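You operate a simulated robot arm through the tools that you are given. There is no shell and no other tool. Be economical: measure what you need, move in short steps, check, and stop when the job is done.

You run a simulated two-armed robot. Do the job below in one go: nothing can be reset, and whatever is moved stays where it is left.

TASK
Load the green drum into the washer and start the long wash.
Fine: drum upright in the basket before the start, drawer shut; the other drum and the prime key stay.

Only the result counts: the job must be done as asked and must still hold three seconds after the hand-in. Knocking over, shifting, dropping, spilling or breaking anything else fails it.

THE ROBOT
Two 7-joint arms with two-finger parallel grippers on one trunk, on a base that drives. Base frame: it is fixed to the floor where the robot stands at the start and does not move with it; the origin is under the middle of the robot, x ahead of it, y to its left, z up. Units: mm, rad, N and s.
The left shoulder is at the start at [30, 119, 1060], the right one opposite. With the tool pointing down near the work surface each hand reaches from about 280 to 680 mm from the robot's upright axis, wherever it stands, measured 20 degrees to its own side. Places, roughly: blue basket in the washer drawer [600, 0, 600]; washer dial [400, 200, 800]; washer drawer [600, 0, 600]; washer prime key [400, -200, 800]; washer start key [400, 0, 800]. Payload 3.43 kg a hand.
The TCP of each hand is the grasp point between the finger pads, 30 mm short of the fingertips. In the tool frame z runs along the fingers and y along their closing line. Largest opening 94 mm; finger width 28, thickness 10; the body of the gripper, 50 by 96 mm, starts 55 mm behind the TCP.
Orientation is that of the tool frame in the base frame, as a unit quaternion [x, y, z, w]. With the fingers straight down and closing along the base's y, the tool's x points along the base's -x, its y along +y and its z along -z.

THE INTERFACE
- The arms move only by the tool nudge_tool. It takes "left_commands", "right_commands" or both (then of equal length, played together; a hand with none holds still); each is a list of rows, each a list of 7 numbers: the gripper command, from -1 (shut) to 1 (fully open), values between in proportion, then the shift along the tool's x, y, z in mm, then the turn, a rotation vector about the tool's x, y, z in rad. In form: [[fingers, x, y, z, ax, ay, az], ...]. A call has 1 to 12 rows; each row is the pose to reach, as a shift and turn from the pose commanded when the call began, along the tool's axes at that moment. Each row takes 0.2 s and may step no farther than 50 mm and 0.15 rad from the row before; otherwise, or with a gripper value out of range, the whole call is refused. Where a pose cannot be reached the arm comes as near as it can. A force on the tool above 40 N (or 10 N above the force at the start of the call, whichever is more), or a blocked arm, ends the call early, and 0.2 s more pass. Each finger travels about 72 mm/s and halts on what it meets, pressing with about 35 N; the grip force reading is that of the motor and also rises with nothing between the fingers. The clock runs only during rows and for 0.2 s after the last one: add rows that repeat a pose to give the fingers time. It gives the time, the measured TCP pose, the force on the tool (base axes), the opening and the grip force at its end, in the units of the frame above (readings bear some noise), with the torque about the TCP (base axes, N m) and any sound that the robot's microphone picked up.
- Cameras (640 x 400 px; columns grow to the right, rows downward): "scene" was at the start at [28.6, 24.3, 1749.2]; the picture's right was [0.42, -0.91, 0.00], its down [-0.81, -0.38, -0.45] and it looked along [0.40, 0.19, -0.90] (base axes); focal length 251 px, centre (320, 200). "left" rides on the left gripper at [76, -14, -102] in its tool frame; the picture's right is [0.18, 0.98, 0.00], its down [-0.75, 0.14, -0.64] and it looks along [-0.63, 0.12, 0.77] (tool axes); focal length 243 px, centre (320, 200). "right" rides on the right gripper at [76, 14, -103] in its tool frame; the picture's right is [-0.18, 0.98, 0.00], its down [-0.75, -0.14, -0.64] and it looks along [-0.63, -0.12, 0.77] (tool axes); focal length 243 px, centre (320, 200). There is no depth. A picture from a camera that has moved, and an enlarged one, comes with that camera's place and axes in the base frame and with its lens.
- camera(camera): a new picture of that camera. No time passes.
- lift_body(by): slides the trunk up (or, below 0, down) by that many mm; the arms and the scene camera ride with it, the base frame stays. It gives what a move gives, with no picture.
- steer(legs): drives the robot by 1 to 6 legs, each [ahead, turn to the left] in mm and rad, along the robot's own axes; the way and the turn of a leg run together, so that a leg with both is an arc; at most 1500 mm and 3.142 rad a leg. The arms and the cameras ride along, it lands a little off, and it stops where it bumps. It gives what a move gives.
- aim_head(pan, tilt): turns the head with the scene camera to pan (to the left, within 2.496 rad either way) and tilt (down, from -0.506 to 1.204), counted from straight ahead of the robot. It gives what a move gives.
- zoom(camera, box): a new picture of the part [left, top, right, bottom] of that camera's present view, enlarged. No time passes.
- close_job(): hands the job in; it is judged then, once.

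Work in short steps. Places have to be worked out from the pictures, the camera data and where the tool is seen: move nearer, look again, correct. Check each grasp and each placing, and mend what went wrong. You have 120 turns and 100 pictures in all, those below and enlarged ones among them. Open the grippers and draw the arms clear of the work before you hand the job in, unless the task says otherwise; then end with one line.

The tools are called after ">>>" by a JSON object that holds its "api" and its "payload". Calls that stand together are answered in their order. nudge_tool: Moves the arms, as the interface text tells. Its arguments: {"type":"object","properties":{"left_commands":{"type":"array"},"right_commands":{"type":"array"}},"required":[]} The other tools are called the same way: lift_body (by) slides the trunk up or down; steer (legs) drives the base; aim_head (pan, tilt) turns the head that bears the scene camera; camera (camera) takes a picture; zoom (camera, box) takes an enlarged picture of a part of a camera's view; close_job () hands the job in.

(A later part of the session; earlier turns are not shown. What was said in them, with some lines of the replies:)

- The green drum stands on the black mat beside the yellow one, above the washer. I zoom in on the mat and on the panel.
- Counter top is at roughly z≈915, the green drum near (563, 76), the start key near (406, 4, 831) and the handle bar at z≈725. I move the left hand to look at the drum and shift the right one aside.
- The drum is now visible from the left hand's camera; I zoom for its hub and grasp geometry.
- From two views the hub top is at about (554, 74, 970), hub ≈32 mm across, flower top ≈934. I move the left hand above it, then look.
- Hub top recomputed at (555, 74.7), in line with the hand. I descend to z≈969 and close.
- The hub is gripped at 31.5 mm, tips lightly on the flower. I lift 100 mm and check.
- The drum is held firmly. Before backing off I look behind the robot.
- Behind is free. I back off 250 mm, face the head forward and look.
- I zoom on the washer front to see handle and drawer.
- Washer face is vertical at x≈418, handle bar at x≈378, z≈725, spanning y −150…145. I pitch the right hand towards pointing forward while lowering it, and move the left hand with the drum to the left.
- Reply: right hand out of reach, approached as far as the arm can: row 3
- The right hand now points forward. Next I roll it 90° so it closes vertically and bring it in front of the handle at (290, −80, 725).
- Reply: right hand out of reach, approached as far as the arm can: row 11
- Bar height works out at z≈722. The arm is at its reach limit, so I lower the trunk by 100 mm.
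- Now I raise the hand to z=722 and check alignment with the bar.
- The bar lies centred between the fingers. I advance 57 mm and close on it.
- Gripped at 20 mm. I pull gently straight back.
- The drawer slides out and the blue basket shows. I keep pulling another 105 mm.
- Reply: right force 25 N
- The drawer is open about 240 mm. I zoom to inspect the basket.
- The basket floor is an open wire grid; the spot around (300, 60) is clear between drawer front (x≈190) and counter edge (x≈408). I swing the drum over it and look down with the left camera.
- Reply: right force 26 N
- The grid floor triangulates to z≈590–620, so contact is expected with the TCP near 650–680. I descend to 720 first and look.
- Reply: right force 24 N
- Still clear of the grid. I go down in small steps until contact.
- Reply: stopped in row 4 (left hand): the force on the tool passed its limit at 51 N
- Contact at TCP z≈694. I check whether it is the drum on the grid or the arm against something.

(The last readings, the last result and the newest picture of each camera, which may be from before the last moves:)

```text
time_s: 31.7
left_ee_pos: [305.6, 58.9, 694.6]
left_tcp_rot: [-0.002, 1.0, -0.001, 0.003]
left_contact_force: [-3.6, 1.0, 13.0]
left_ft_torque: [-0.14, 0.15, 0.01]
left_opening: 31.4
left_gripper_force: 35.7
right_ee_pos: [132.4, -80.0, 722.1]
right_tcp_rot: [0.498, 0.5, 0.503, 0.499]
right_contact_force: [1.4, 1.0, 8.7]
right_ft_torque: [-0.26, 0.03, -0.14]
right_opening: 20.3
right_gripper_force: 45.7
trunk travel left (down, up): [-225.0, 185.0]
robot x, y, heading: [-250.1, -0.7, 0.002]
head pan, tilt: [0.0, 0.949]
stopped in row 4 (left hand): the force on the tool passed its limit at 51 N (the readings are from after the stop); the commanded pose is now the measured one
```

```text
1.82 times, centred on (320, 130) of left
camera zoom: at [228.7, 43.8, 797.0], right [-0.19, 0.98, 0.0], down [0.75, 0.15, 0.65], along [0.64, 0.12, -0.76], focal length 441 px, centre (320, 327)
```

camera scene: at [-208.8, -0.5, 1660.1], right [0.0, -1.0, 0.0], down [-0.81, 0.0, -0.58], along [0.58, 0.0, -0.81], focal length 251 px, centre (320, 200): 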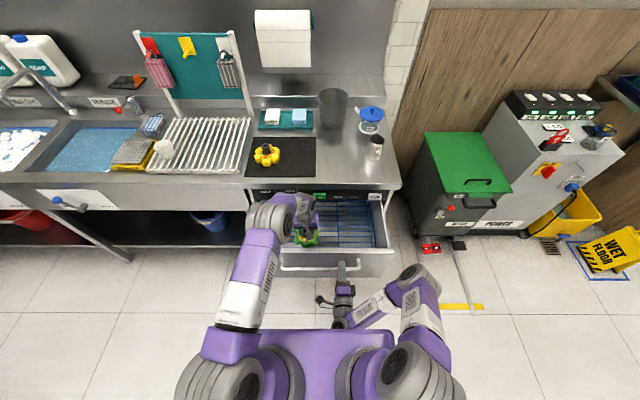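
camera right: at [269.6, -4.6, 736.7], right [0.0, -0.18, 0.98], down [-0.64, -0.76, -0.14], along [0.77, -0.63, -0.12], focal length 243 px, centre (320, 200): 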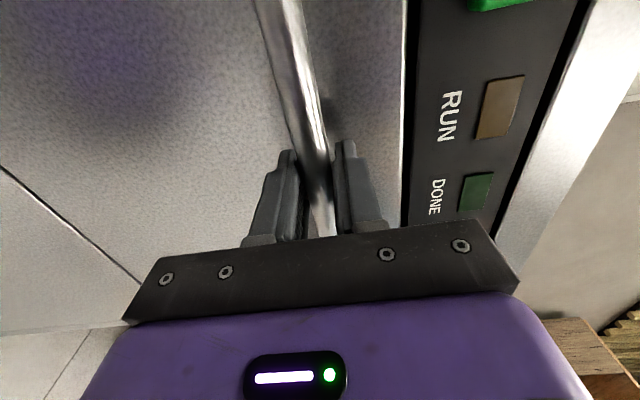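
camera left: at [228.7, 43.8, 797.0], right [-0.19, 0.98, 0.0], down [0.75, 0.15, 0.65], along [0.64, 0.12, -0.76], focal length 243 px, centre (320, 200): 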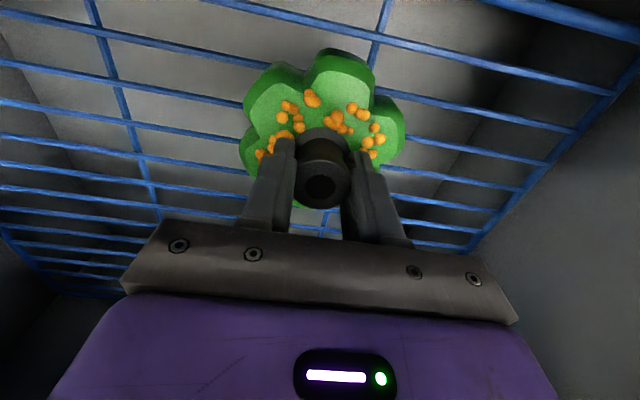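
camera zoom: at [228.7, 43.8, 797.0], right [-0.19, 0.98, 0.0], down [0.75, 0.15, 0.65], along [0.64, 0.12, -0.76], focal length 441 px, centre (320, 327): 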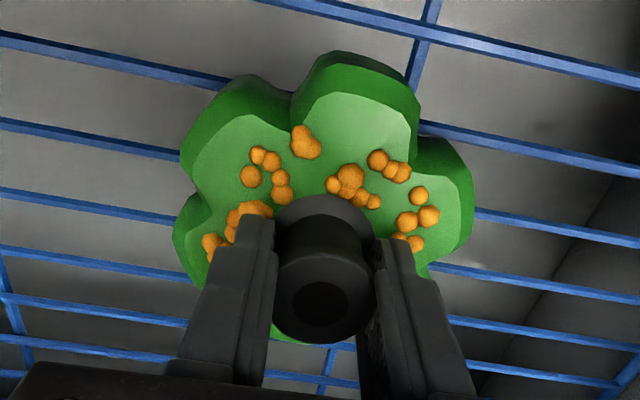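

Grid height (≈625) matches the drum's underside, so the drum rests on the basket. I open the fingers and raise the hand a little.

>>> {"api": "nudge_tool", "payload": {"left_commands": [[-0.1, 0, 0, 0, 0, 0, 0], [0.2, 0, 0, 0, 0, 0, 0], [0.2, 0, 0, 0, 0, 0, 0], [0.2, 0, 0, -10, 0, 0, 0], [0.2, 0, 0, -30, 0, 0, 0], [0.2, 0, 0, -60, 0, 0, 0], [0.2, 0, 0, -90, 0, 0, 0]]}}

>>> {"api": "camera", "payload": {"camera": "left"}}

```text
time_s: 33.3
left_ee_pos: [304.3, 60.4, 782.1]
left_tcp_rot: [-0.002, 1.0, -0.001, 0.003]
left_contact_force: [0.0, -0.5, 0.0]
left_ft_torque: [0.0, 0.0, 0.01]
left_opening: 56.3
left_gripper_force: 0.2
right_ee_pos: [133.0, -81.1, 721.9]
right_tcp_rot: [0.498, 0.5, 0.502, 0.499]
right_contact_force: [1.2, 3.7, 28.7]
right_ft_torque: [-0.13, 0.03, -0.57]
right_opening: 20.3
right_gripper_force: 44.6
trunk travel left (down, up): [-225.0, 185.0]
robot x, y, heading: [-252.2, 0.2, 0.005]
head pan, tilt: [0.0, 0.949]
```

```text
61 pictures are left
camera left: at [226.3, 44.6, 885.8], right [-0.19, 0.98, 0.0], down [0.75, 0.14, 0.65], along [0.63, 0.12, -0.76], focal length 243 px, centre (320, 200)
```

left: 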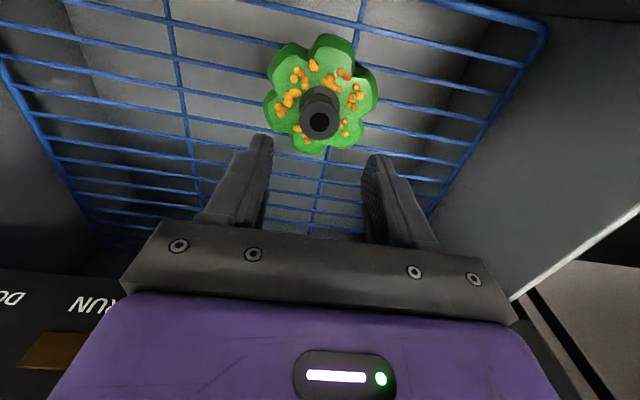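

The drum stands upright on the grid. I raise the left hand out and to the side.

>>> {"api": "nudge_tool", "payload": {"left_commands": [[0.2, 0, 0, -40, 0, 0, 0], [0.2, 0, 0, -80, 0, 0, 0], [0.2, 0, 0, -120, 0, 0, 0], [0.2, 0, 0, -160, 0, 0, 0], [0.2, 20, 40, -180, 0, 0, 0], [0.2, 40, 80, -180, 0, 0, 0], [0.2, 60, 120, -180, 0, 0, 0], [0.2, 80, 160, -180, 0, 0, 0], [0.2, 100, 190, -180, 0, 0, 0]]}}

>>> {"api": "zoom", "payload": {"camera": "scene", "box": [235, 170, 415, 290]}}

```text
time_s: 35.3
left_ee_pos: [200.0, 250.5, 960.1]
left_tcp_rot: [-0.002, 1.0, 0.0, 0.003]
left_contact_force: [0.4, -0.2, -0.3]
left_ft_torque: [0.0, -0.01, 0.0]
left_opening: 56.2
left_gripper_force: 0.0
right_ee_pos: [132.3, -80.2, 722.7]
right_tcp_rot: [0.499, 0.5, 0.502, 0.499]
right_contact_force: [-1.4, 3.3, 28.6]
right_ft_torque: [-0.25, -0.12, -0.17]
right_opening: 20.3
right_gripper_force: 44.7
trunk travel left (down, up): [-225.0, 185.0]
robot x, y, heading: [-253.8, -0.3, 0.001]
head pan, tilt: [0.0, 0.949]
```

```text
3.33 times, centred on (325, 230) of scene
camera zoom: at [-209.5, -1.1, 1660.1], right [0.0, -1.0, 0.0], down [-0.81, 0.0, -0.58], along [0.58, 0.0, -0.81], focal length 836 px, centre (303, 100)
```

zoom: 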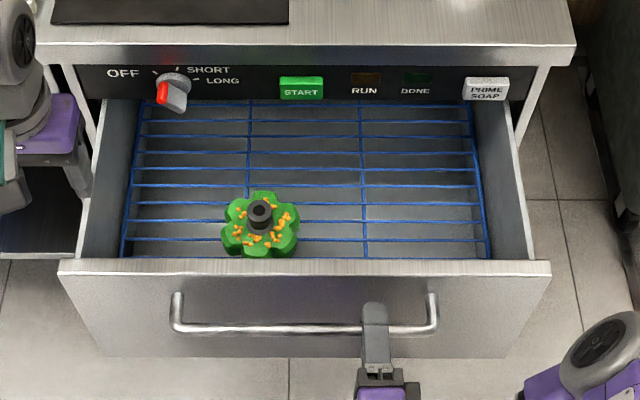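

Drum upright in the basket; now I slide the drawer shut slowly with the right hand.

>>> {"api": "nudge_tool", "payload": {"right_commands": [[-1, 0, 0, 3, 0, 0, 0], [-1, 0, 0, 9, 0, 0, 0], [-1, 0, 0, 18, 0, 0, 0], [-1, 0, 0, 29, 0, 0, 0], [-1, 0, 0, 40, 0, 0, 0], [-1, 0, 0, 51, 0, 0, 0], [-1, 0, 0, 62, 0, 0, 0], [-1, 0, 0, 73, 0, 0, 0], [-1, 0, 0, 84, 0, 0, 0], [-1, 0, 0, 95, 0, 0, 0], [-1, 0, 0, 104, 0, 0, 0], [-1, 0, 0, 109, 0, 0, 0]]}}

>>> {"api": "nudge_tool", "payload": {"right_commands": [[-1, 0, 0, 3, 0, 0, 0], [-1, 0, 0, 9, 0, 0, 0], [-1, 0, 0, 18, 0, 0, 0], [-1, 0, 0, 29, 0, 0, 0], [-1, 0, 0, 40, 0, 0, 0], [-1, 0, 0, 51, 0, 0, 0], [-1, 0, 0, 62, 0, 0, 0], [-1, 0, 0, 73, 0, 0, 0], [-1, 0, 0, 84, 0, 0, 0], [-1, 0, 0, 95, 0, 0, 0], [-1, 0, 0, 104, 0, 0, 0], [-1, 0, 0, 109, 0, 0, 0]]}}

>>> {"api": "zoom", "payload": {"camera": "scene", "box": [235, 170, 415, 290]}}

```text
time_s: 37.9
left_ee_pos: [200.8, 250.8, 961.9]
left_tcp_rot: [-0.001, 1.0, 0.0, 0.003]
left_contact_force: [0.0, 0.1, -0.1]
left_ft_torque: [-0.02, -0.01, 0.03]
left_opening: 56.4
left_gripper_force: 0.1
right_ee_pos: [240.9, -80.0, 722.4]
right_tcp_rot: [0.498, 0.5, 0.503, 0.499]
right_contact_force: [-1.4, 2.2, 22.6]
right_ft_torque: [-0.06, -0.17, 0.27]
right_opening: 20.2
right_gripper_force: 44.8
trunk travel left (down, up): [-225.0, 185.0]
robot x, y, heading: [-252.5, 1.7, 0.003]
head pan, tilt: [0.0, 0.949]
```

```text
time_s: 40.5
left_ee_pos: [200.7, 250.0, 962.3]
left_tcp_rot: [-0.002, 1.0, 0.0, 0.003]
left_contact_force: [0.2, 0.2, -0.5]
left_ft_torque: [-0.01, -0.02, 0.02]
left_opening: 56.7
left_gripper_force: 0.1
right_ee_pos: [350.7, -80.6, 722.1]
right_tcp_rot: [0.499, 0.501, 0.501, 0.499]
right_contact_force: [-1.6, -1.6, 14.9]
right_ft_torque: [-0.06, -0.09, 1.21]
right_opening: 19.8
right_gripper_force: 44.9
trunk travel left (down, up): [-225.0, 185.0]
robot x, y, heading: [-250.7, -0.4, 0.007]
head pan, tilt: [0.0, 0.949]
```

```text
3.33 times, centred on (325, 230) of scene
camera zoom: at [-209.2, -2.3, 1660.0], right [0.0, -1.0, 0.0], down [-0.81, 0.0, -0.58], along [0.58, 0.0, -0.81], focal length 836 px, centre (303, 100)
```

zoom: 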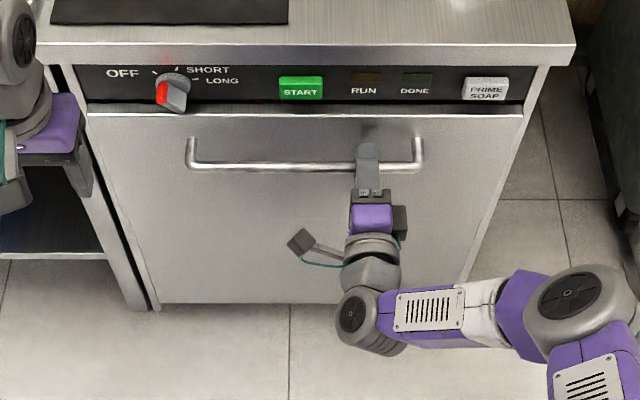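

Another ~22 mm to go; I push on in small steps until the stop.

>>> {"api": "nudge_tool", "payload": {"right_commands": [[-1, 0, 0, 5, 0, 0, 0], [-1, 0, 0, 10, 0, 0, 0], [-1, 0, 0, 15, 0, 0, 0], [-1, 0, 0, 19, 0, 0, 0], [-1, 0, 0, 22, 0, 0, 0], [-1, 0, 0, 25, 0, 0, 0], [-1, 0, 0, 28, 0, 0, 0], [-1, 0, 0, 30, 0, 0, 0]]}}

>>> {"api": "zoom", "payload": {"camera": "scene", "box": [235, 170, 415, 290]}}

```text
time_s: 42.0
left_ee_pos: [198.5, 248.8, 962.4]
left_tcp_rot: [-0.001, 1.0, 0.001, 0.004]
left_contact_force: [-1.1, -1.0, -0.1]
left_ft_torque: [0.01, 0.0, 0.01]
left_opening: 56.4
left_gripper_force: 0.1
right_ee_pos: [372.2, -81.1, 722.5]
right_tcp_rot: [0.498, 0.499, 0.502, 0.501]
right_contact_force: [-21.1, -2.7, 15.3]
right_ft_torque: [0.04, -0.27, -0.05]
right_opening: 20.1
right_gripper_force: 45.4
trunk travel left (down, up): [-225.0, 185.0]
robot x, y, heading: [-248.4, -0.8, 0.004]
head pan, tilt: [0.0, 0.949]
stopped in row 7 (right hand): the force on the tool passed its limit at 44 N (the readings are from after the stop); the commanded pose is now the measured one
```

```text
3.33 times, centred on (325, 230) of scene
camera zoom: at [-213.1, -2.6, 1660.1], right [0.0, -1.0, 0.0], down [-0.81, 0.0, -0.58], along [0.58, 0.0, -0.81], focal length 836 px, centre (303, 100)
```

zoom: 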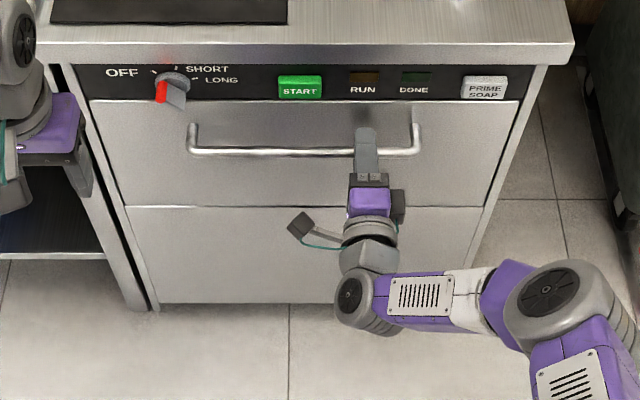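

Drawer is fully home (same 372 mm as at the start). I release the handle and back the right hand off.

>>> {"api": "nudge_tool", "payload": {"right_commands": [[-0.2, 0, 0, 0, 0, 0, 0], [0.2, 0, 0, 0, 0, 0, 0], [0.2, 0, 0, 0, 0, 0, 0], [0.2, 0, 0, -40, 0, 0, 0], [0.2, 0, 0, -80, 0, 0, 0], [0.2, -20, 0, -120, 0, 0, 0], [0.2, -40, 0, -120, 0, 0, 0]]}}

>>> {"api": "zoom", "payload": {"camera": "scene", "box": [250, 180, 350, 240]}}

```text
time_s: 43.6
left_ee_pos: [201.7, 248.5, 960.6]
left_tcp_rot: [-0.002, 1.0, 0.001, 0.003]
left_contact_force: [-0.3, 0.3, 0.0]
left_ft_torque: [-0.02, 0.0, 0.02]
left_opening: 56.6
left_gripper_force: 0.1
right_ee_pos: [253.5, -120.0, 717.9]
right_tcp_rot: [0.499, 0.502, 0.5, 0.498]
right_contact_force: [0.6, 0.8, -0.3]
right_ft_torque: [-0.01, -0.01, 0.0]
right_opening: 56.3
right_gripper_force: 0.1
trunk travel left (down, up): [-225.0, 185.0]
robot x, y, heading: [-248.6, -4.9, 0.005]
head pan, tilt: [0.0, 0.949]
```

```text
6.40 times, centred on (300, 210) of scene
camera zoom: at [-207.5, -2.4, 1660.0], right [0.0, -1.0, 0.0], down [-0.81, 0.0, -0.58], along [0.58, 0.0, -0.81], focal length 1604 px, centre (448, 136)
```

zoom: 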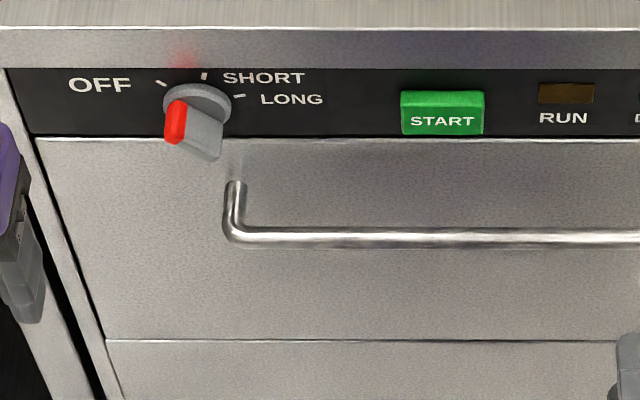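

The dial disc is around (415, 161, 824), its red mark at left (OFF). I pitch the left hand forward and bring it in front of the dial for a close look.

>>> {"api": "nudge_tool", "payload": {"left_commands": [[0.6, -6, -8, 13, 0, -0.15, 0], [0.6, -12, -16, 26, 0, -0.3, 0], [0.6, -18, -24, 39, 0, -0.45, 0], [0.6, -24, -32, 52, 0, -0.6, 0], [0.6, -30, -40, 65, 0, -0.75, 0], [0.6, -36, -48, 78, 0, -0.9, 0], [0.6, -42, -56, 91, 0, -1.05, 0], [0.6, -48, -64, 104, 0, -1.2, 0], [0.6, -54, -72, 117, 0, -1.35, 0], [0.6, -60, -80, 128, 0, -1.5, 0], [0.6, -65, -88, 136, 0, -1.57, 0]]}}

>>> {"api": "camera", "payload": {"camera": "left"}}

>>> {"api": "camera", "payload": {"camera": "scene"}}

```text
time_s: 46.0
left_ee_pos: [267.0, 163.2, 825.1]
left_tcp_rot: [-0.001, 0.706, 0.0, 0.709]
left_contact_force: [-0.3, -0.5, 0.8]
left_ft_torque: [-0.01, -0.01, 0.01]
left_opening: 75.2
left_gripper_force: 0.1
right_ee_pos: [255.1, -119.3, 718.1]
right_tcp_rot: [0.5, 0.502, 0.5, 0.499]
right_contact_force: [0.5, -0.1, -0.2]
right_ft_torque: [-0.04, -0.02, -0.02]
right_opening: 56.3
right_gripper_force: 0.0
trunk travel left (down, up): [-225.0, 185.0]
robot x, y, heading: [-255.2, -5.9, 0.005]
head pan, tilt: [0.0, 0.949]
```

```text
56 pictures are left
camera left: at [164.7, 147.2, 749.0], right [0.0, 0.98, -0.18], down [-0.65, 0.14, 0.75], along [0.76, 0.12, 0.63], focal length 243 px, centre (320, 200)
```

left: 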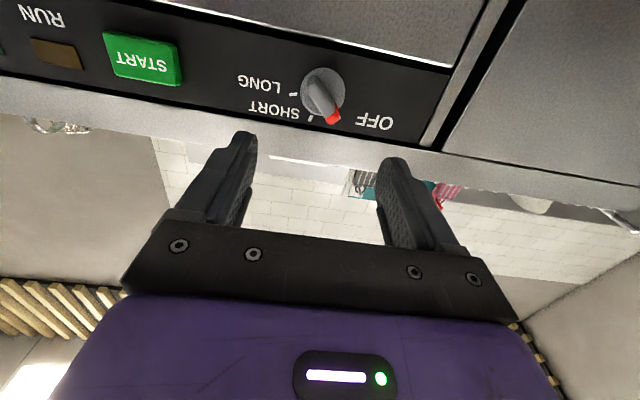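

```text
55 pictures are left
camera scene: at [-207.7, -2.3, 1660.0], right [0.0, -1.0, 0.0], down [-0.81, 0.0, -0.58], along [0.58, 0.0, -0.81], focal length 251 px, centre (320, 200)
```

scene: 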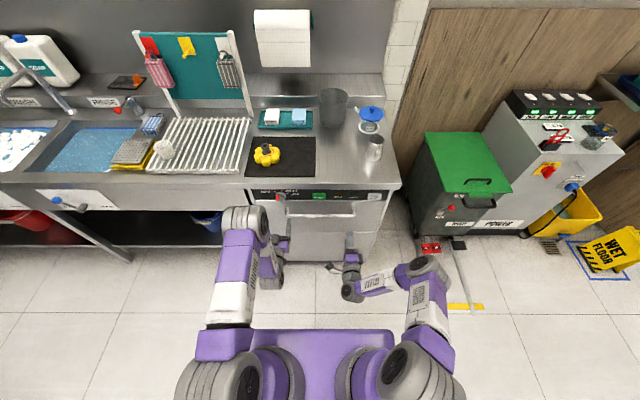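

>>> {"api": "zoom", "payload": {"camera": "left", "box": [220, 40, 420, 165]}}

```text
3.20 times, centred on (320, 102) of left
camera zoom: at [164.7, 147.2, 749.0], right [0.0, 0.98, -0.18], down [-0.65, 0.14, 0.75], along [0.76, 0.12, 0.63], focal length 776 px, centre (320, 512)
```

zoom: 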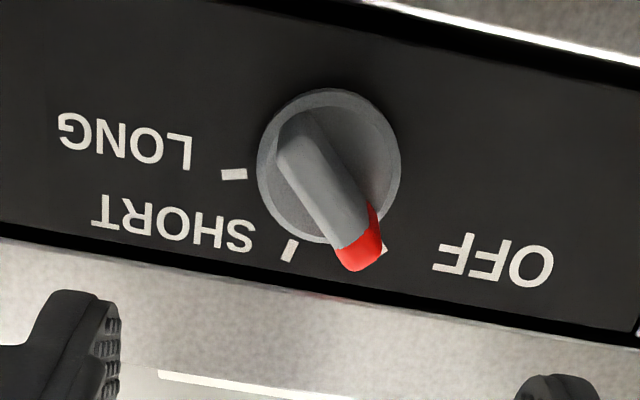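

The wing's red end points at OFF (−45° from up); LONG is at +75°, so 120° clockwise turn. Dial centre ≈(415, 163, 820). I roll the left hand −45° so the fingers straddle the wing, and look.

>>> {"api": "nudge_tool", "payload": {"left_commands": [[0.3, 1, 0, 7, 0, 0, -0.15], [0.1, 2, 0, 14, 0, 0, -0.3], [0, 3, 0, 21, 0, 0, -0.45], [0, 4, 0, 28, 0, 0, -0.6], [0, 4, 0, 35, 0, 0, -0.75], [0, 4, 0, 40, 0, 0, -0.785], [0, 4, 0, 40, 0, 0, -0.785]]}}

>>> {"api": "camera", "payload": {"camera": "left"}}

>>> {"api": "zoom", "payload": {"camera": "scene", "box": [220, 170, 380, 270]}}

```text
time_s: 47.6
left_ee_pos: [308.4, 161.7, 822.1]
left_tcp_rot: [-0.272, 0.651, -0.271, 0.654]
left_contact_force: [0.1, 0.1, 0.0]
left_ft_torque: [0.02, 0.01, -0.02]
left_opening: 46.8
left_gripper_force: 0.2
right_ee_pos: [254.5, -119.5, 718.8]
right_tcp_rot: [0.5, 0.501, 0.501, 0.499]
right_contact_force: [-0.8, -0.4, 0.3]
right_ft_torque: [0.01, 0.01, 0.01]
right_opening: 56.2
right_gripper_force: 0.1
trunk travel left (down, up): [-225.0, 185.0]
robot x, y, heading: [-250.7, -2.4, -0.002]
head pan, tilt: [0.0, 0.949]
```

```text
53 pictures are left
camera left: at [204.9, 96.4, 778.2], right [0.0, 0.56, -0.83], down [-0.65, 0.63, 0.43], along [0.76, 0.53, 0.36], focal length 243 px, centre (320, 200)
```

left: 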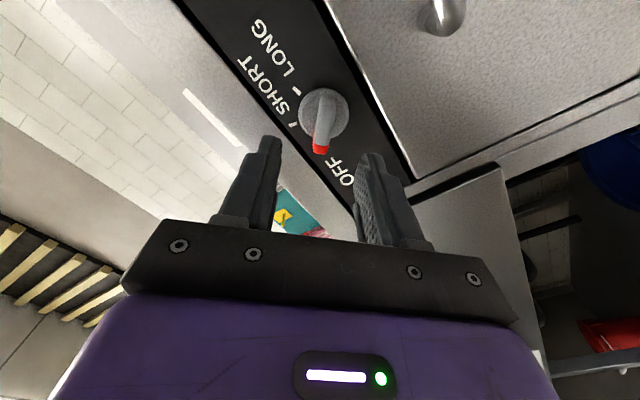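

```text
4.00 times, centred on (300, 220) of scene
camera zoom: at [-207.8, -2.2, 1660.0], right [0.0, -1.0, 0.0], down [-0.81, 0.0, -0.58], along [0.58, 0.0, -0.81], focal length 1003 px, centre (400, 120)
```

zoom: 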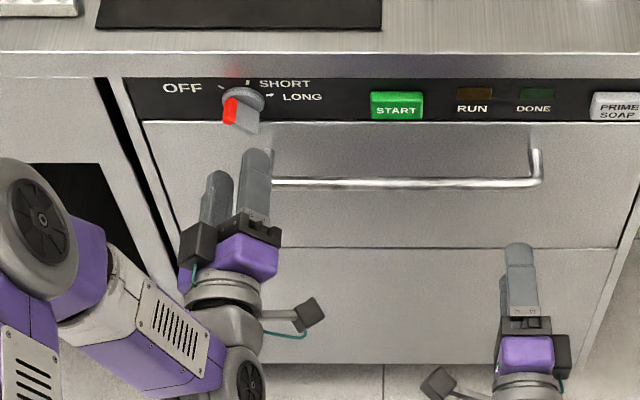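

The wing is centred between the fingers. I advance to x≈371 and close on it.

>>> {"api": "nudge_tool", "payload": {"left_commands": [[0, 0, 0, 30, 0, 0, 0], [0, 0, 0, 50, 0, 0, 0], [0, 0, 0, 58, 0, 0, 0], [0, 0, 0, 62, 0, 0, 0], [-1, 0, 0, 62, 0, 0, 0], [-1, 0, 0, 62, 0, 0, 0], [-1, 0, 0, 62, 0, 0, 0]]}}

>>> {"api": "camera", "payload": {"camera": "left"}}

>>> {"api": "zoom", "payload": {"camera": "scene", "box": [230, 170, 350, 245]}}

```text
time_s: 49.2
left_ee_pos: [369.3, 164.4, 818.5]
left_tcp_rot: [-0.272, 0.653, -0.268, 0.653]
left_contact_force: [-1.8, 6.6, -10.4]
left_ft_torque: [0.01, -0.52, -0.01]
left_opening: 12.2
left_gripper_force: 44.5
right_ee_pos: [255.3, -118.9, 717.9]
right_tcp_rot: [0.499, 0.502, 0.5, 0.498]
right_contact_force: [-0.6, 0.7, -0.1]
right_ft_torque: [0.0, -0.02, -0.02]
right_opening: 56.6
right_gripper_force: 0.0
trunk travel left (down, up): [-225.0, 185.0]
robot x, y, heading: [-252.6, -0.6, 0.002]
head pan, tilt: [0.0, 0.949]
```

```text
51 pictures are left
camera left: at [266.2, 98.4, 776.1], right [0.0, 0.56, -0.83], down [-0.64, 0.63, 0.43], along [0.76, 0.53, 0.36], focal length 243 px, centre (320, 200)
```

left: 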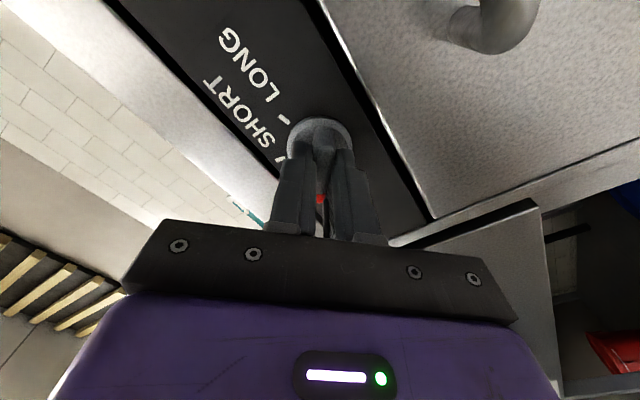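

```text
5.33 times, centred on (290, 208) of scene
camera zoom: at [-206.8, -0.9, 1659.9], right [0.0, -1.0, 0.0], down [-0.81, 0.0, -0.58], along [0.58, 0.0, -0.81], focal length 1337 px, centre (480, 160)
```

zoom: 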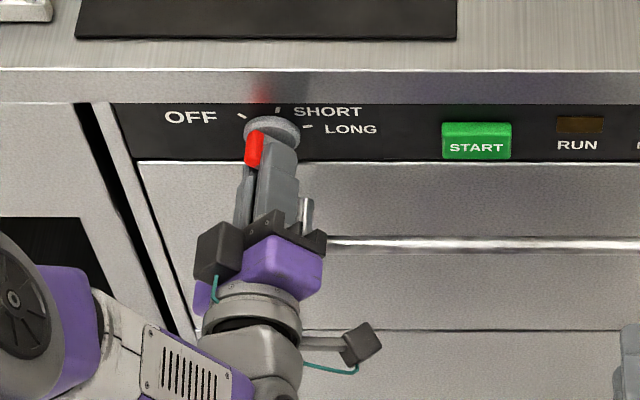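

The wing is held at 12 mm; the dial centre is about 4 mm off to the tool's +y, which I correct while turning clockwise (first 1.8 rad).

>>> {"api": "nudge_tool", "payload": {"left_commands": [[-1, 0, 3.5, 0, 0, 0, 0.15], [-1, 0, 3.5, 0, 0, 0, 0.3], [-1, 0, 3.5, 0, 0, 0, 0.45], [-1, 0, 3.5, 0, 0, 0, 0.6], [-1, 0, 3.5, 0, 0, 0, 0.75], [-1, 0, 3.5, 0, 0, 0, 0.9], [-1, 0, 3.5, 0, 0, 0, 1.05], [-1, 0, 3.5, 0, 0, 0, 1.2], [-1, 0, 3.5, 0, 0, 0, 1.35], [-1, 0, 3.5, 0, 0, 0, 1.5], [-1, 0, 3.5, 0, 0, 0, 1.65], [-1, 0, 3.5, 0, 0, 0, 1.8]]}}

>>> {"api": "camera", "payload": {"camera": "left"}}

>>> {"api": "zoom", "payload": {"camera": "scene", "box": [230, 170, 350, 245]}}

```text
time_s: 51.8
left_ee_pos: [368.4, 165.7, 820.4]
left_tcp_rot: [0.342, 0.617, 0.346, 0.619]
left_contact_force: [-3.5, 10.6, 0.4]
left_ft_torque: [-0.02, 0.02, -1.09]
left_opening: 12.1
left_gripper_force: 44.9
right_ee_pos: [253.6, -118.3, 718.9]
right_tcp_rot: [0.499, 0.501, 0.5, 0.499]
right_contact_force: [-0.1, -0.4, 0.0]
right_ft_torque: [0.02, -0.03, -0.01]
right_opening: 56.5
right_gripper_force: 0.0
trunk travel left (down, up): [-225.0, 185.0]
robot x, y, heading: [-248.7, 2.4, 0.001]
head pan, tilt: [0.0, 0.949]
```

```text
49 pictures are left
camera left: at [266.0, 221.9, 767.4], right [-0.01, 0.67, 0.74], down [-0.64, -0.57, 0.51], along [0.77, -0.47, 0.44], focal length 243 px, centre (320, 200)
```

left: 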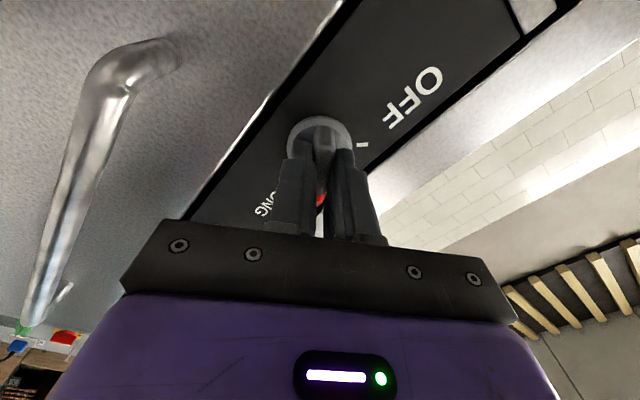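

```text
5.33 times, centred on (290, 208) of scene
camera zoom: at [-208.2, -0.9, 1660.0], right [0.0, -1.0, 0.0], down [-0.81, 0.0, -0.58], along [0.58, 0.0, -0.81], focal length 1337 px, centre (480, 160)
```

zoom: 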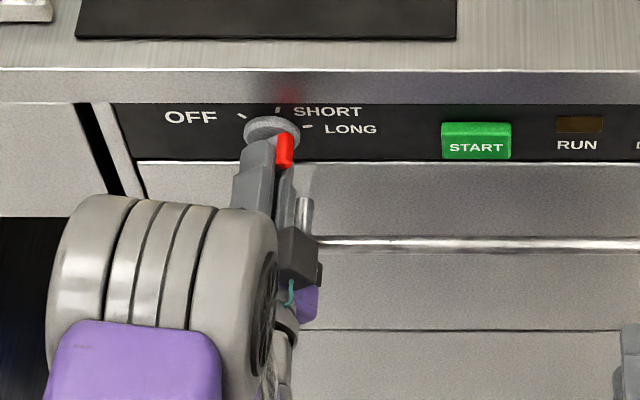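

The dial follows and is near +58°. I turn the last 0.3 rad.

>>> {"api": "nudge_tool", "payload": {"left_commands": [[-1, 0, 0, 0, 0, 0, 0.1], [-1, 0, 0, 0, 0, 0, 0.2], [-1, 0, 0, 0, 0, 0, 0.3], [-1, 0, 0, 0, 0, 0, 0.3]]}}

>>> {"api": "zoom", "payload": {"camera": "left", "box": [220, 50, 460, 240]}}

```text
time_s: 52.8
left_ee_pos: [370.1, 165.2, 820.6]
left_tcp_rot: [0.431, 0.559, 0.434, 0.56]
left_contact_force: [-0.4, 11.3, 6.5]
left_ft_torque: [-0.28, 0.44, -0.42]
left_opening: 11.9
left_gripper_force: 45.1
right_ee_pos: [254.2, -119.5, 719.0]
right_tcp_rot: [0.499, 0.501, 0.5, 0.499]
right_contact_force: [0.4, 0.3, 0.1]
right_ft_torque: [-0.03, -0.01, -0.06]
right_opening: 56.6
right_gripper_force: 0.1
trunk travel left (down, up): [-225.0, 185.0]
robot x, y, heading: [-251.2, -2.2, 0.0]
head pan, tilt: [0.0, 0.949]
```

```text
2.11 times, centred on (340, 145) of left
camera zoom: at [265.9, 234.7, 786.7], right [-0.01, 0.43, 0.9], down [-0.64, -0.7, 0.32], along [0.77, -0.58, 0.28], focal length 511 px, centre (278, 316)
```

zoom: 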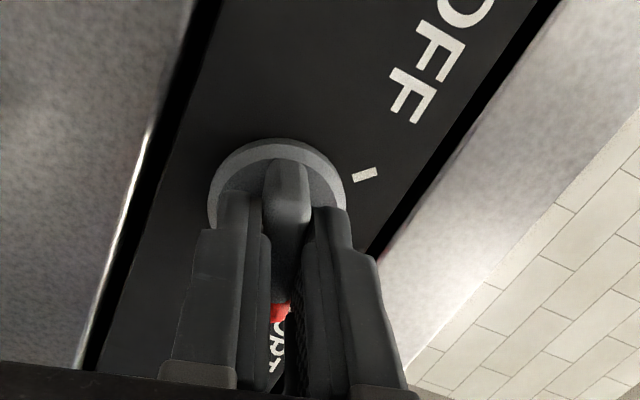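

The tool roll reads 75°, matching LONG. I release and retract.

>>> {"api": "nudge_tool", "payload": {"left_commands": [[-0.5, 0, 0, 0, 0, 0, 0], [0, 0, 0, 0, 0, 0, 0], [0, 0, 0, 0, 0, 0, 0], [0, 0, 0, -30, 0, 0, 0], [0, 0, 0, -60, 0, 0, 0], [0, 0, 0, -100, 0, 0, 0]]}}

>>> {"api": "zoom", "payload": {"camera": "left", "box": [200, 20, 440, 180]}}

>>> {"api": "zoom", "payload": {"camera": "scene", "box": [250, 180, 350, 240]}}

```text
time_s: 54.2
left_ee_pos: [267.9, 165.4, 816.2]
left_tcp_rot: [0.43, 0.559, 0.434, 0.56]
left_contact_force: [-0.6, 0.2, 0.0]
left_ft_torque: [0.02, -0.03, 0.02]
left_opening: 47.1
left_gripper_force: 0.0
right_ee_pos: [255.4, -120.5, 718.0]
right_tcp_rot: [0.499, 0.502, 0.501, 0.498]
right_contact_force: [-0.3, -1.0, -0.3]
right_ft_torque: [0.01, 0.02, -0.01]
right_opening: 56.3
right_gripper_force: 0.0
trunk travel left (down, up): [-225.0, 185.0]
robot x, y, heading: [-252.8, -2.2, -0.003]
head pan, tilt: [0.0, 0.949]
```

```text
2.50 times, centred on (320, 100) of left
camera zoom: at [165.0, 233.3, 784.4], right [0.0, 0.43, 0.9], down [-0.64, -0.69, 0.33], along [0.77, -0.58, 0.28], focal length 606 px, centre (320, 450)
```

zoom: 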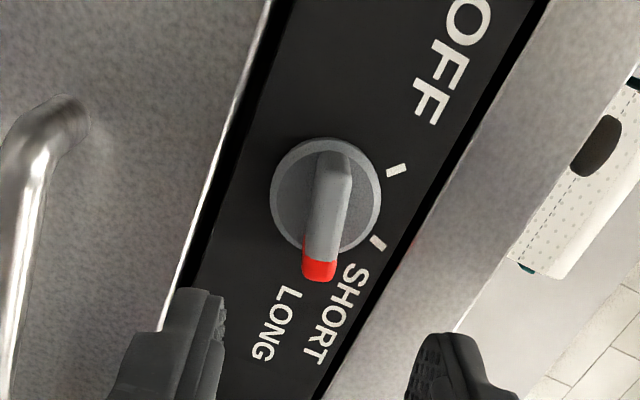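

```text
6.40 times, centred on (300, 210) of scene
camera zoom: at [-208.2, -2.4, 1660.0], right [0.0, -1.0, 0.0], down [-0.81, 0.0, -0.58], along [0.58, 0.0, -0.81], focal length 1604 px, centre (448, 136)
```

zoom: 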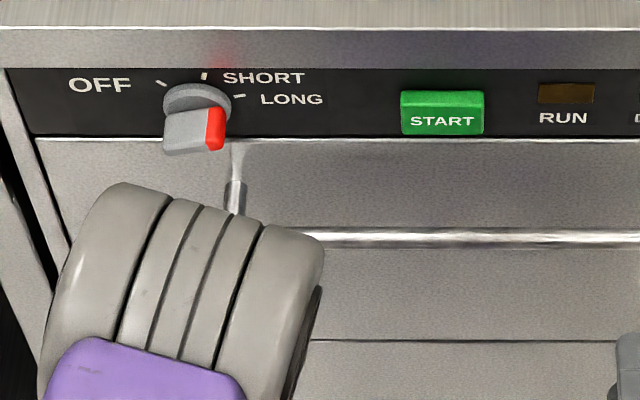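

The pointer sits on LONG. I move the left hand away and bring the shut right fingers in front of the START key at (y 4, z 825).

>>> {"api": "nudge_tool", "payload": {"left_commands": [[0, 24, 6.5, -10, 0, 0, 0], [0, 48, 13, -20, 0, 0, 0], [0, 72, 19.5, -30, 0, 0, 0], [0, 97, 26, -40, 0, 0, 0], [0, 97, 26, -40, 0, 0, 0], [0, 97, 26, -40, 0, 0, 0]], "right_commands": [[-1, 20, 25, 0, 0, 0, 0], [-1, 45, 50, 0, 0, 0, 0], [-1, 75, 80, 10, 0, 0, 0], [-1, 105, 107, 30, 0, 0, 0], [-1, 124, 107, 55, 0, 0, 0], [-1, 124, 107, 75, 0, 0, 0]]}}

>>> {"api": "camera", "payload": {"camera": "right"}}

>>> {"api": "zoom", "payload": {"camera": "scene", "box": [240, 180, 380, 260]}}

```text
time_s: 55.6
left_ee_pos: [228.7, 265.4, 819.1]
left_tcp_rot: [0.431, 0.56, 0.432, 0.56]
left_contact_force: [-0.1, 1.0, -0.4]
left_ft_torque: [-0.03, -0.03, 0.04]
left_opening: 46.9
left_gripper_force: 0.1
right_ee_pos: [327.4, 3.4, 828.0]
right_tcp_rot: [0.499, 0.501, 0.501, 0.499]
right_contact_force: [0.1, 0.7, 0.0]
right_ft_torque: [0.0, 0.04, 0.01]
right_opening: 0.1
right_gripper_force: 32.6
trunk travel left (down, up): [-225.0, 185.0]
robot x, y, heading: [-251.5, 0.8, 0.004]
head pan, tilt: [0.0, 0.949]
```

```text
44 pictures are left
camera right: at [224.3, 78.9, 841.8], right [0.0, -0.18, 0.98], down [-0.64, -0.76, -0.14], along [0.77, -0.63, -0.12], focal length 243 px, centre (320, 200)
```

right: 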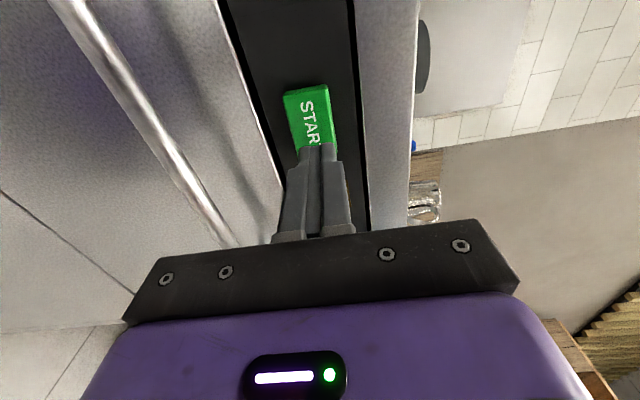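

```text
4.57 times, centred on (310, 220) of scene
camera zoom: at [-207.7, -2.3, 1660.0], right [0.0, -1.0, 0.0], down [-0.81, 0.0, -0.58], along [0.58, 0.0, -0.81], focal length 1146 px, centre (366, 109)
```

zoom: 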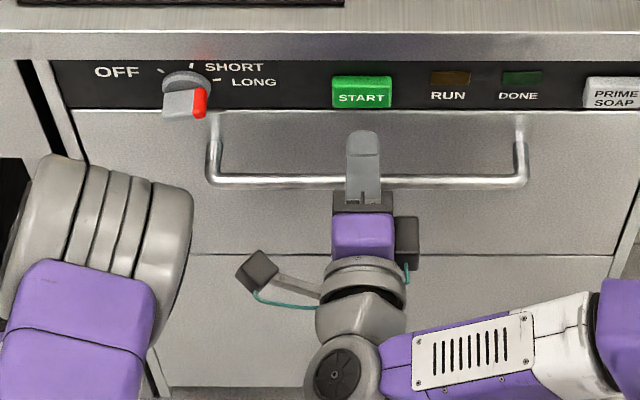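

The fingertips line up with the START key. I advance in small steps, pressing until something gives or the machine sounds.

>>> {"api": "nudge_tool", "payload": {"right_commands": [[-1, 3, -4, 20, 0, 0, 0], [-1, 3, -4, 34, 0, 0, 0], [-1, 3, -4, 38, 0, 0, 0], [-1, 3, -4, 41, 0, 0, 0], [-1, 3, -4, 44, 0, 0, 0], [-1, 3, -4, 47, 0, 0, 0], [-1, 3, -4, 50, 0, 0, 0]]}}

>>> {"api": "camera", "payload": {"camera": "right"}}

>>> {"api": "zoom", "payload": {"camera": "scene", "box": [240, 180, 380, 260]}}

```text
time_s: 57.2
left_ee_pos: [226.9, 264.9, 819.5]
left_tcp_rot: [0.431, 0.56, 0.432, 0.561]
left_contact_force: [0.7, 1.0, -0.2]
left_ft_torque: [0.02, 0.01, 0.01]
left_opening: 47.1
left_gripper_force: 0.1
right_ee_pos: [377.8, 6.8, 822.6]
right_tcp_rot: [0.499, 0.502, 0.501, 0.498]
right_contact_force: [-2.9, 0.4, 1.3]
right_ft_torque: [-0.01, -0.04, -0.08]
right_opening: 0.0
right_gripper_force: 33.2
trunk travel left (down, up): [-225.0, 185.0]
robot x, y, heading: [-251.9, -0.5, 0.004]
head pan, tilt: [0.0, 0.949]
heard: click
```

```text
42 pictures are left
camera right: at [275.3, 82.3, 837.0], right [0.0, -0.18, 0.98], down [-0.64, -0.76, -0.14], along [0.77, -0.63, -0.12], focal length 243 px, centre (320, 200)
```

right: 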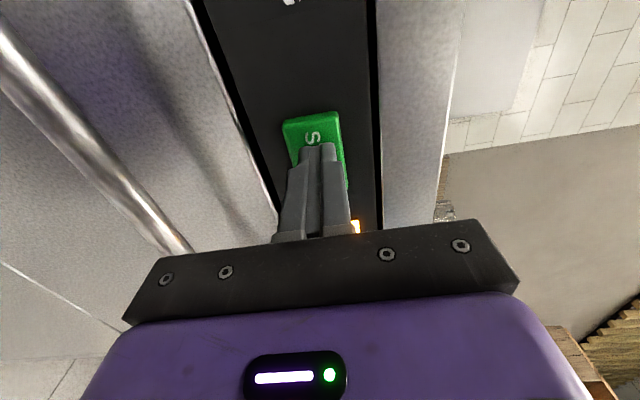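

```text
4.57 times, centred on (310, 220) of scene
camera zoom: at [-208.3, -2.2, 1660.0], right [0.0, -1.0, 0.0], down [-0.81, 0.0, -0.58], along [0.58, 0.0, -0.81], focal length 1146 px, centre (366, 109)
```

zoom: 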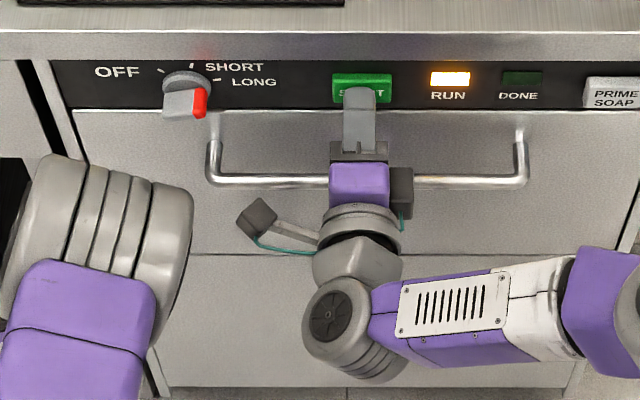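

A click, and the RUN lamp is lit. I draw the right hand straight back, open the grippers and move both arms clear.

>>> {"api": "nudge_tool", "payload": {"right_commands": [[-1, 0, 0, -30, 0, 0, 0], [-1, 0, 0, -70, 0, 0, 0], [0, -30, 0, -110, 0, 0, 0], [0.5, -70, 0, -130, 0, 0, 0], [1, -110, 0, -130, 0, 0, 0], [1, -150, 0, -130, 0, 0, 0], [1, -150, 0, -130, 0, 0, 0]], "left_commands": [[0, 0, 0, -10, 0, 0, 0], [0.3, 0, 0, -20, 0, 0, 0], [0.5, 0, 0, -30, 0, 0, 0], [1, 0, 0, -30, 0, 0, 0], [1, 0, 0, -30, 0, 0, 0], [1, 0, 0, -30, 0, 0, 0], [1, 0, 0, -30, 0, 0, 0]]}}

>>> {"api": "camera", "payload": {"camera": "scene"}}

>>> {"api": "zoom", "payload": {"camera": "scene", "box": [230, 130, 420, 250]}}

```text
time_s: 58.8
left_ee_pos: [199.9, 264.7, 817.9]
left_tcp_rot: [0.431, 0.56, 0.433, 0.56]
left_contact_force: [0.2, 0.6, -0.8]
left_ft_torque: [0.02, -0.02, 0.04]
left_opening: 94.1
left_gripper_force: 0.0
right_ee_pos: [249.5, -145.5, 821.6]
right_tcp_rot: [0.499, 0.502, 0.501, 0.498]
right_contact_force: [0.0, -0.3, 0.0]
right_ft_torque: [-0.02, 0.05, -0.02]
right_opening: 93.9
right_gripper_force: 0.0
trunk travel left (down, up): [-225.0, 185.0]
robot x, y, heading: [-254.6, -2.1, 0.006]
head pan, tilt: [0.0, 0.949]
```

```text
40 pictures are left
camera scene: at [-207.7, -1.9, 1660.0], right [0.0, -1.0, 0.0], down [-0.81, 0.0, -0.58], along [0.58, 0.0, -0.81], focal length 251 px, centre (320, 200)
```

scene: 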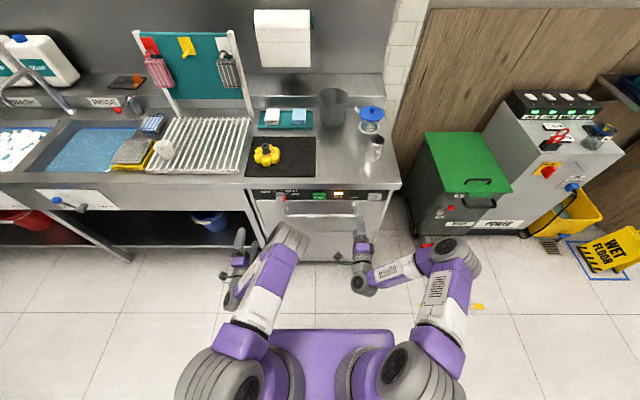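

```text
3.33 times, centred on (325, 190) of scene
camera zoom: at [-207.7, -1.9, 1660.0], right [0.0, -1.0, 0.0], down [-0.81, 0.0, -0.58], along [0.58, 0.0, -0.81], focal length 836 px, centre (303, 233)
```

zoom: 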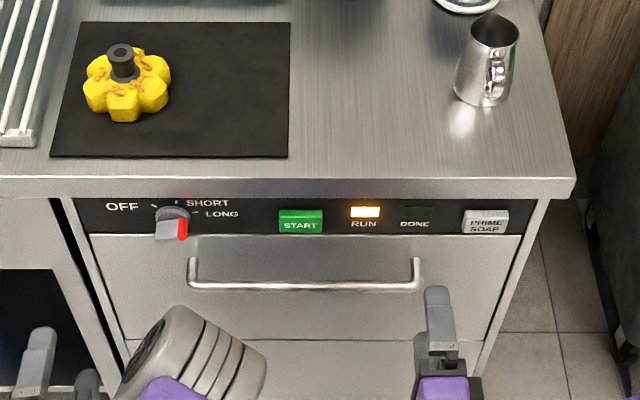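

RUN is lit, the dial is on LONG, and the drawer is shut. The yellow drum and the prime key are untouched and both arms are clear, so I hand in.

>>> {"api": "close_job", "payload": {}}

```text
The job is handed in.
```

The green drum is upright in the washer basket with the drawer shut, the dial is on LONG, and the wash is running: START clicked and the RUN lamp is lit.
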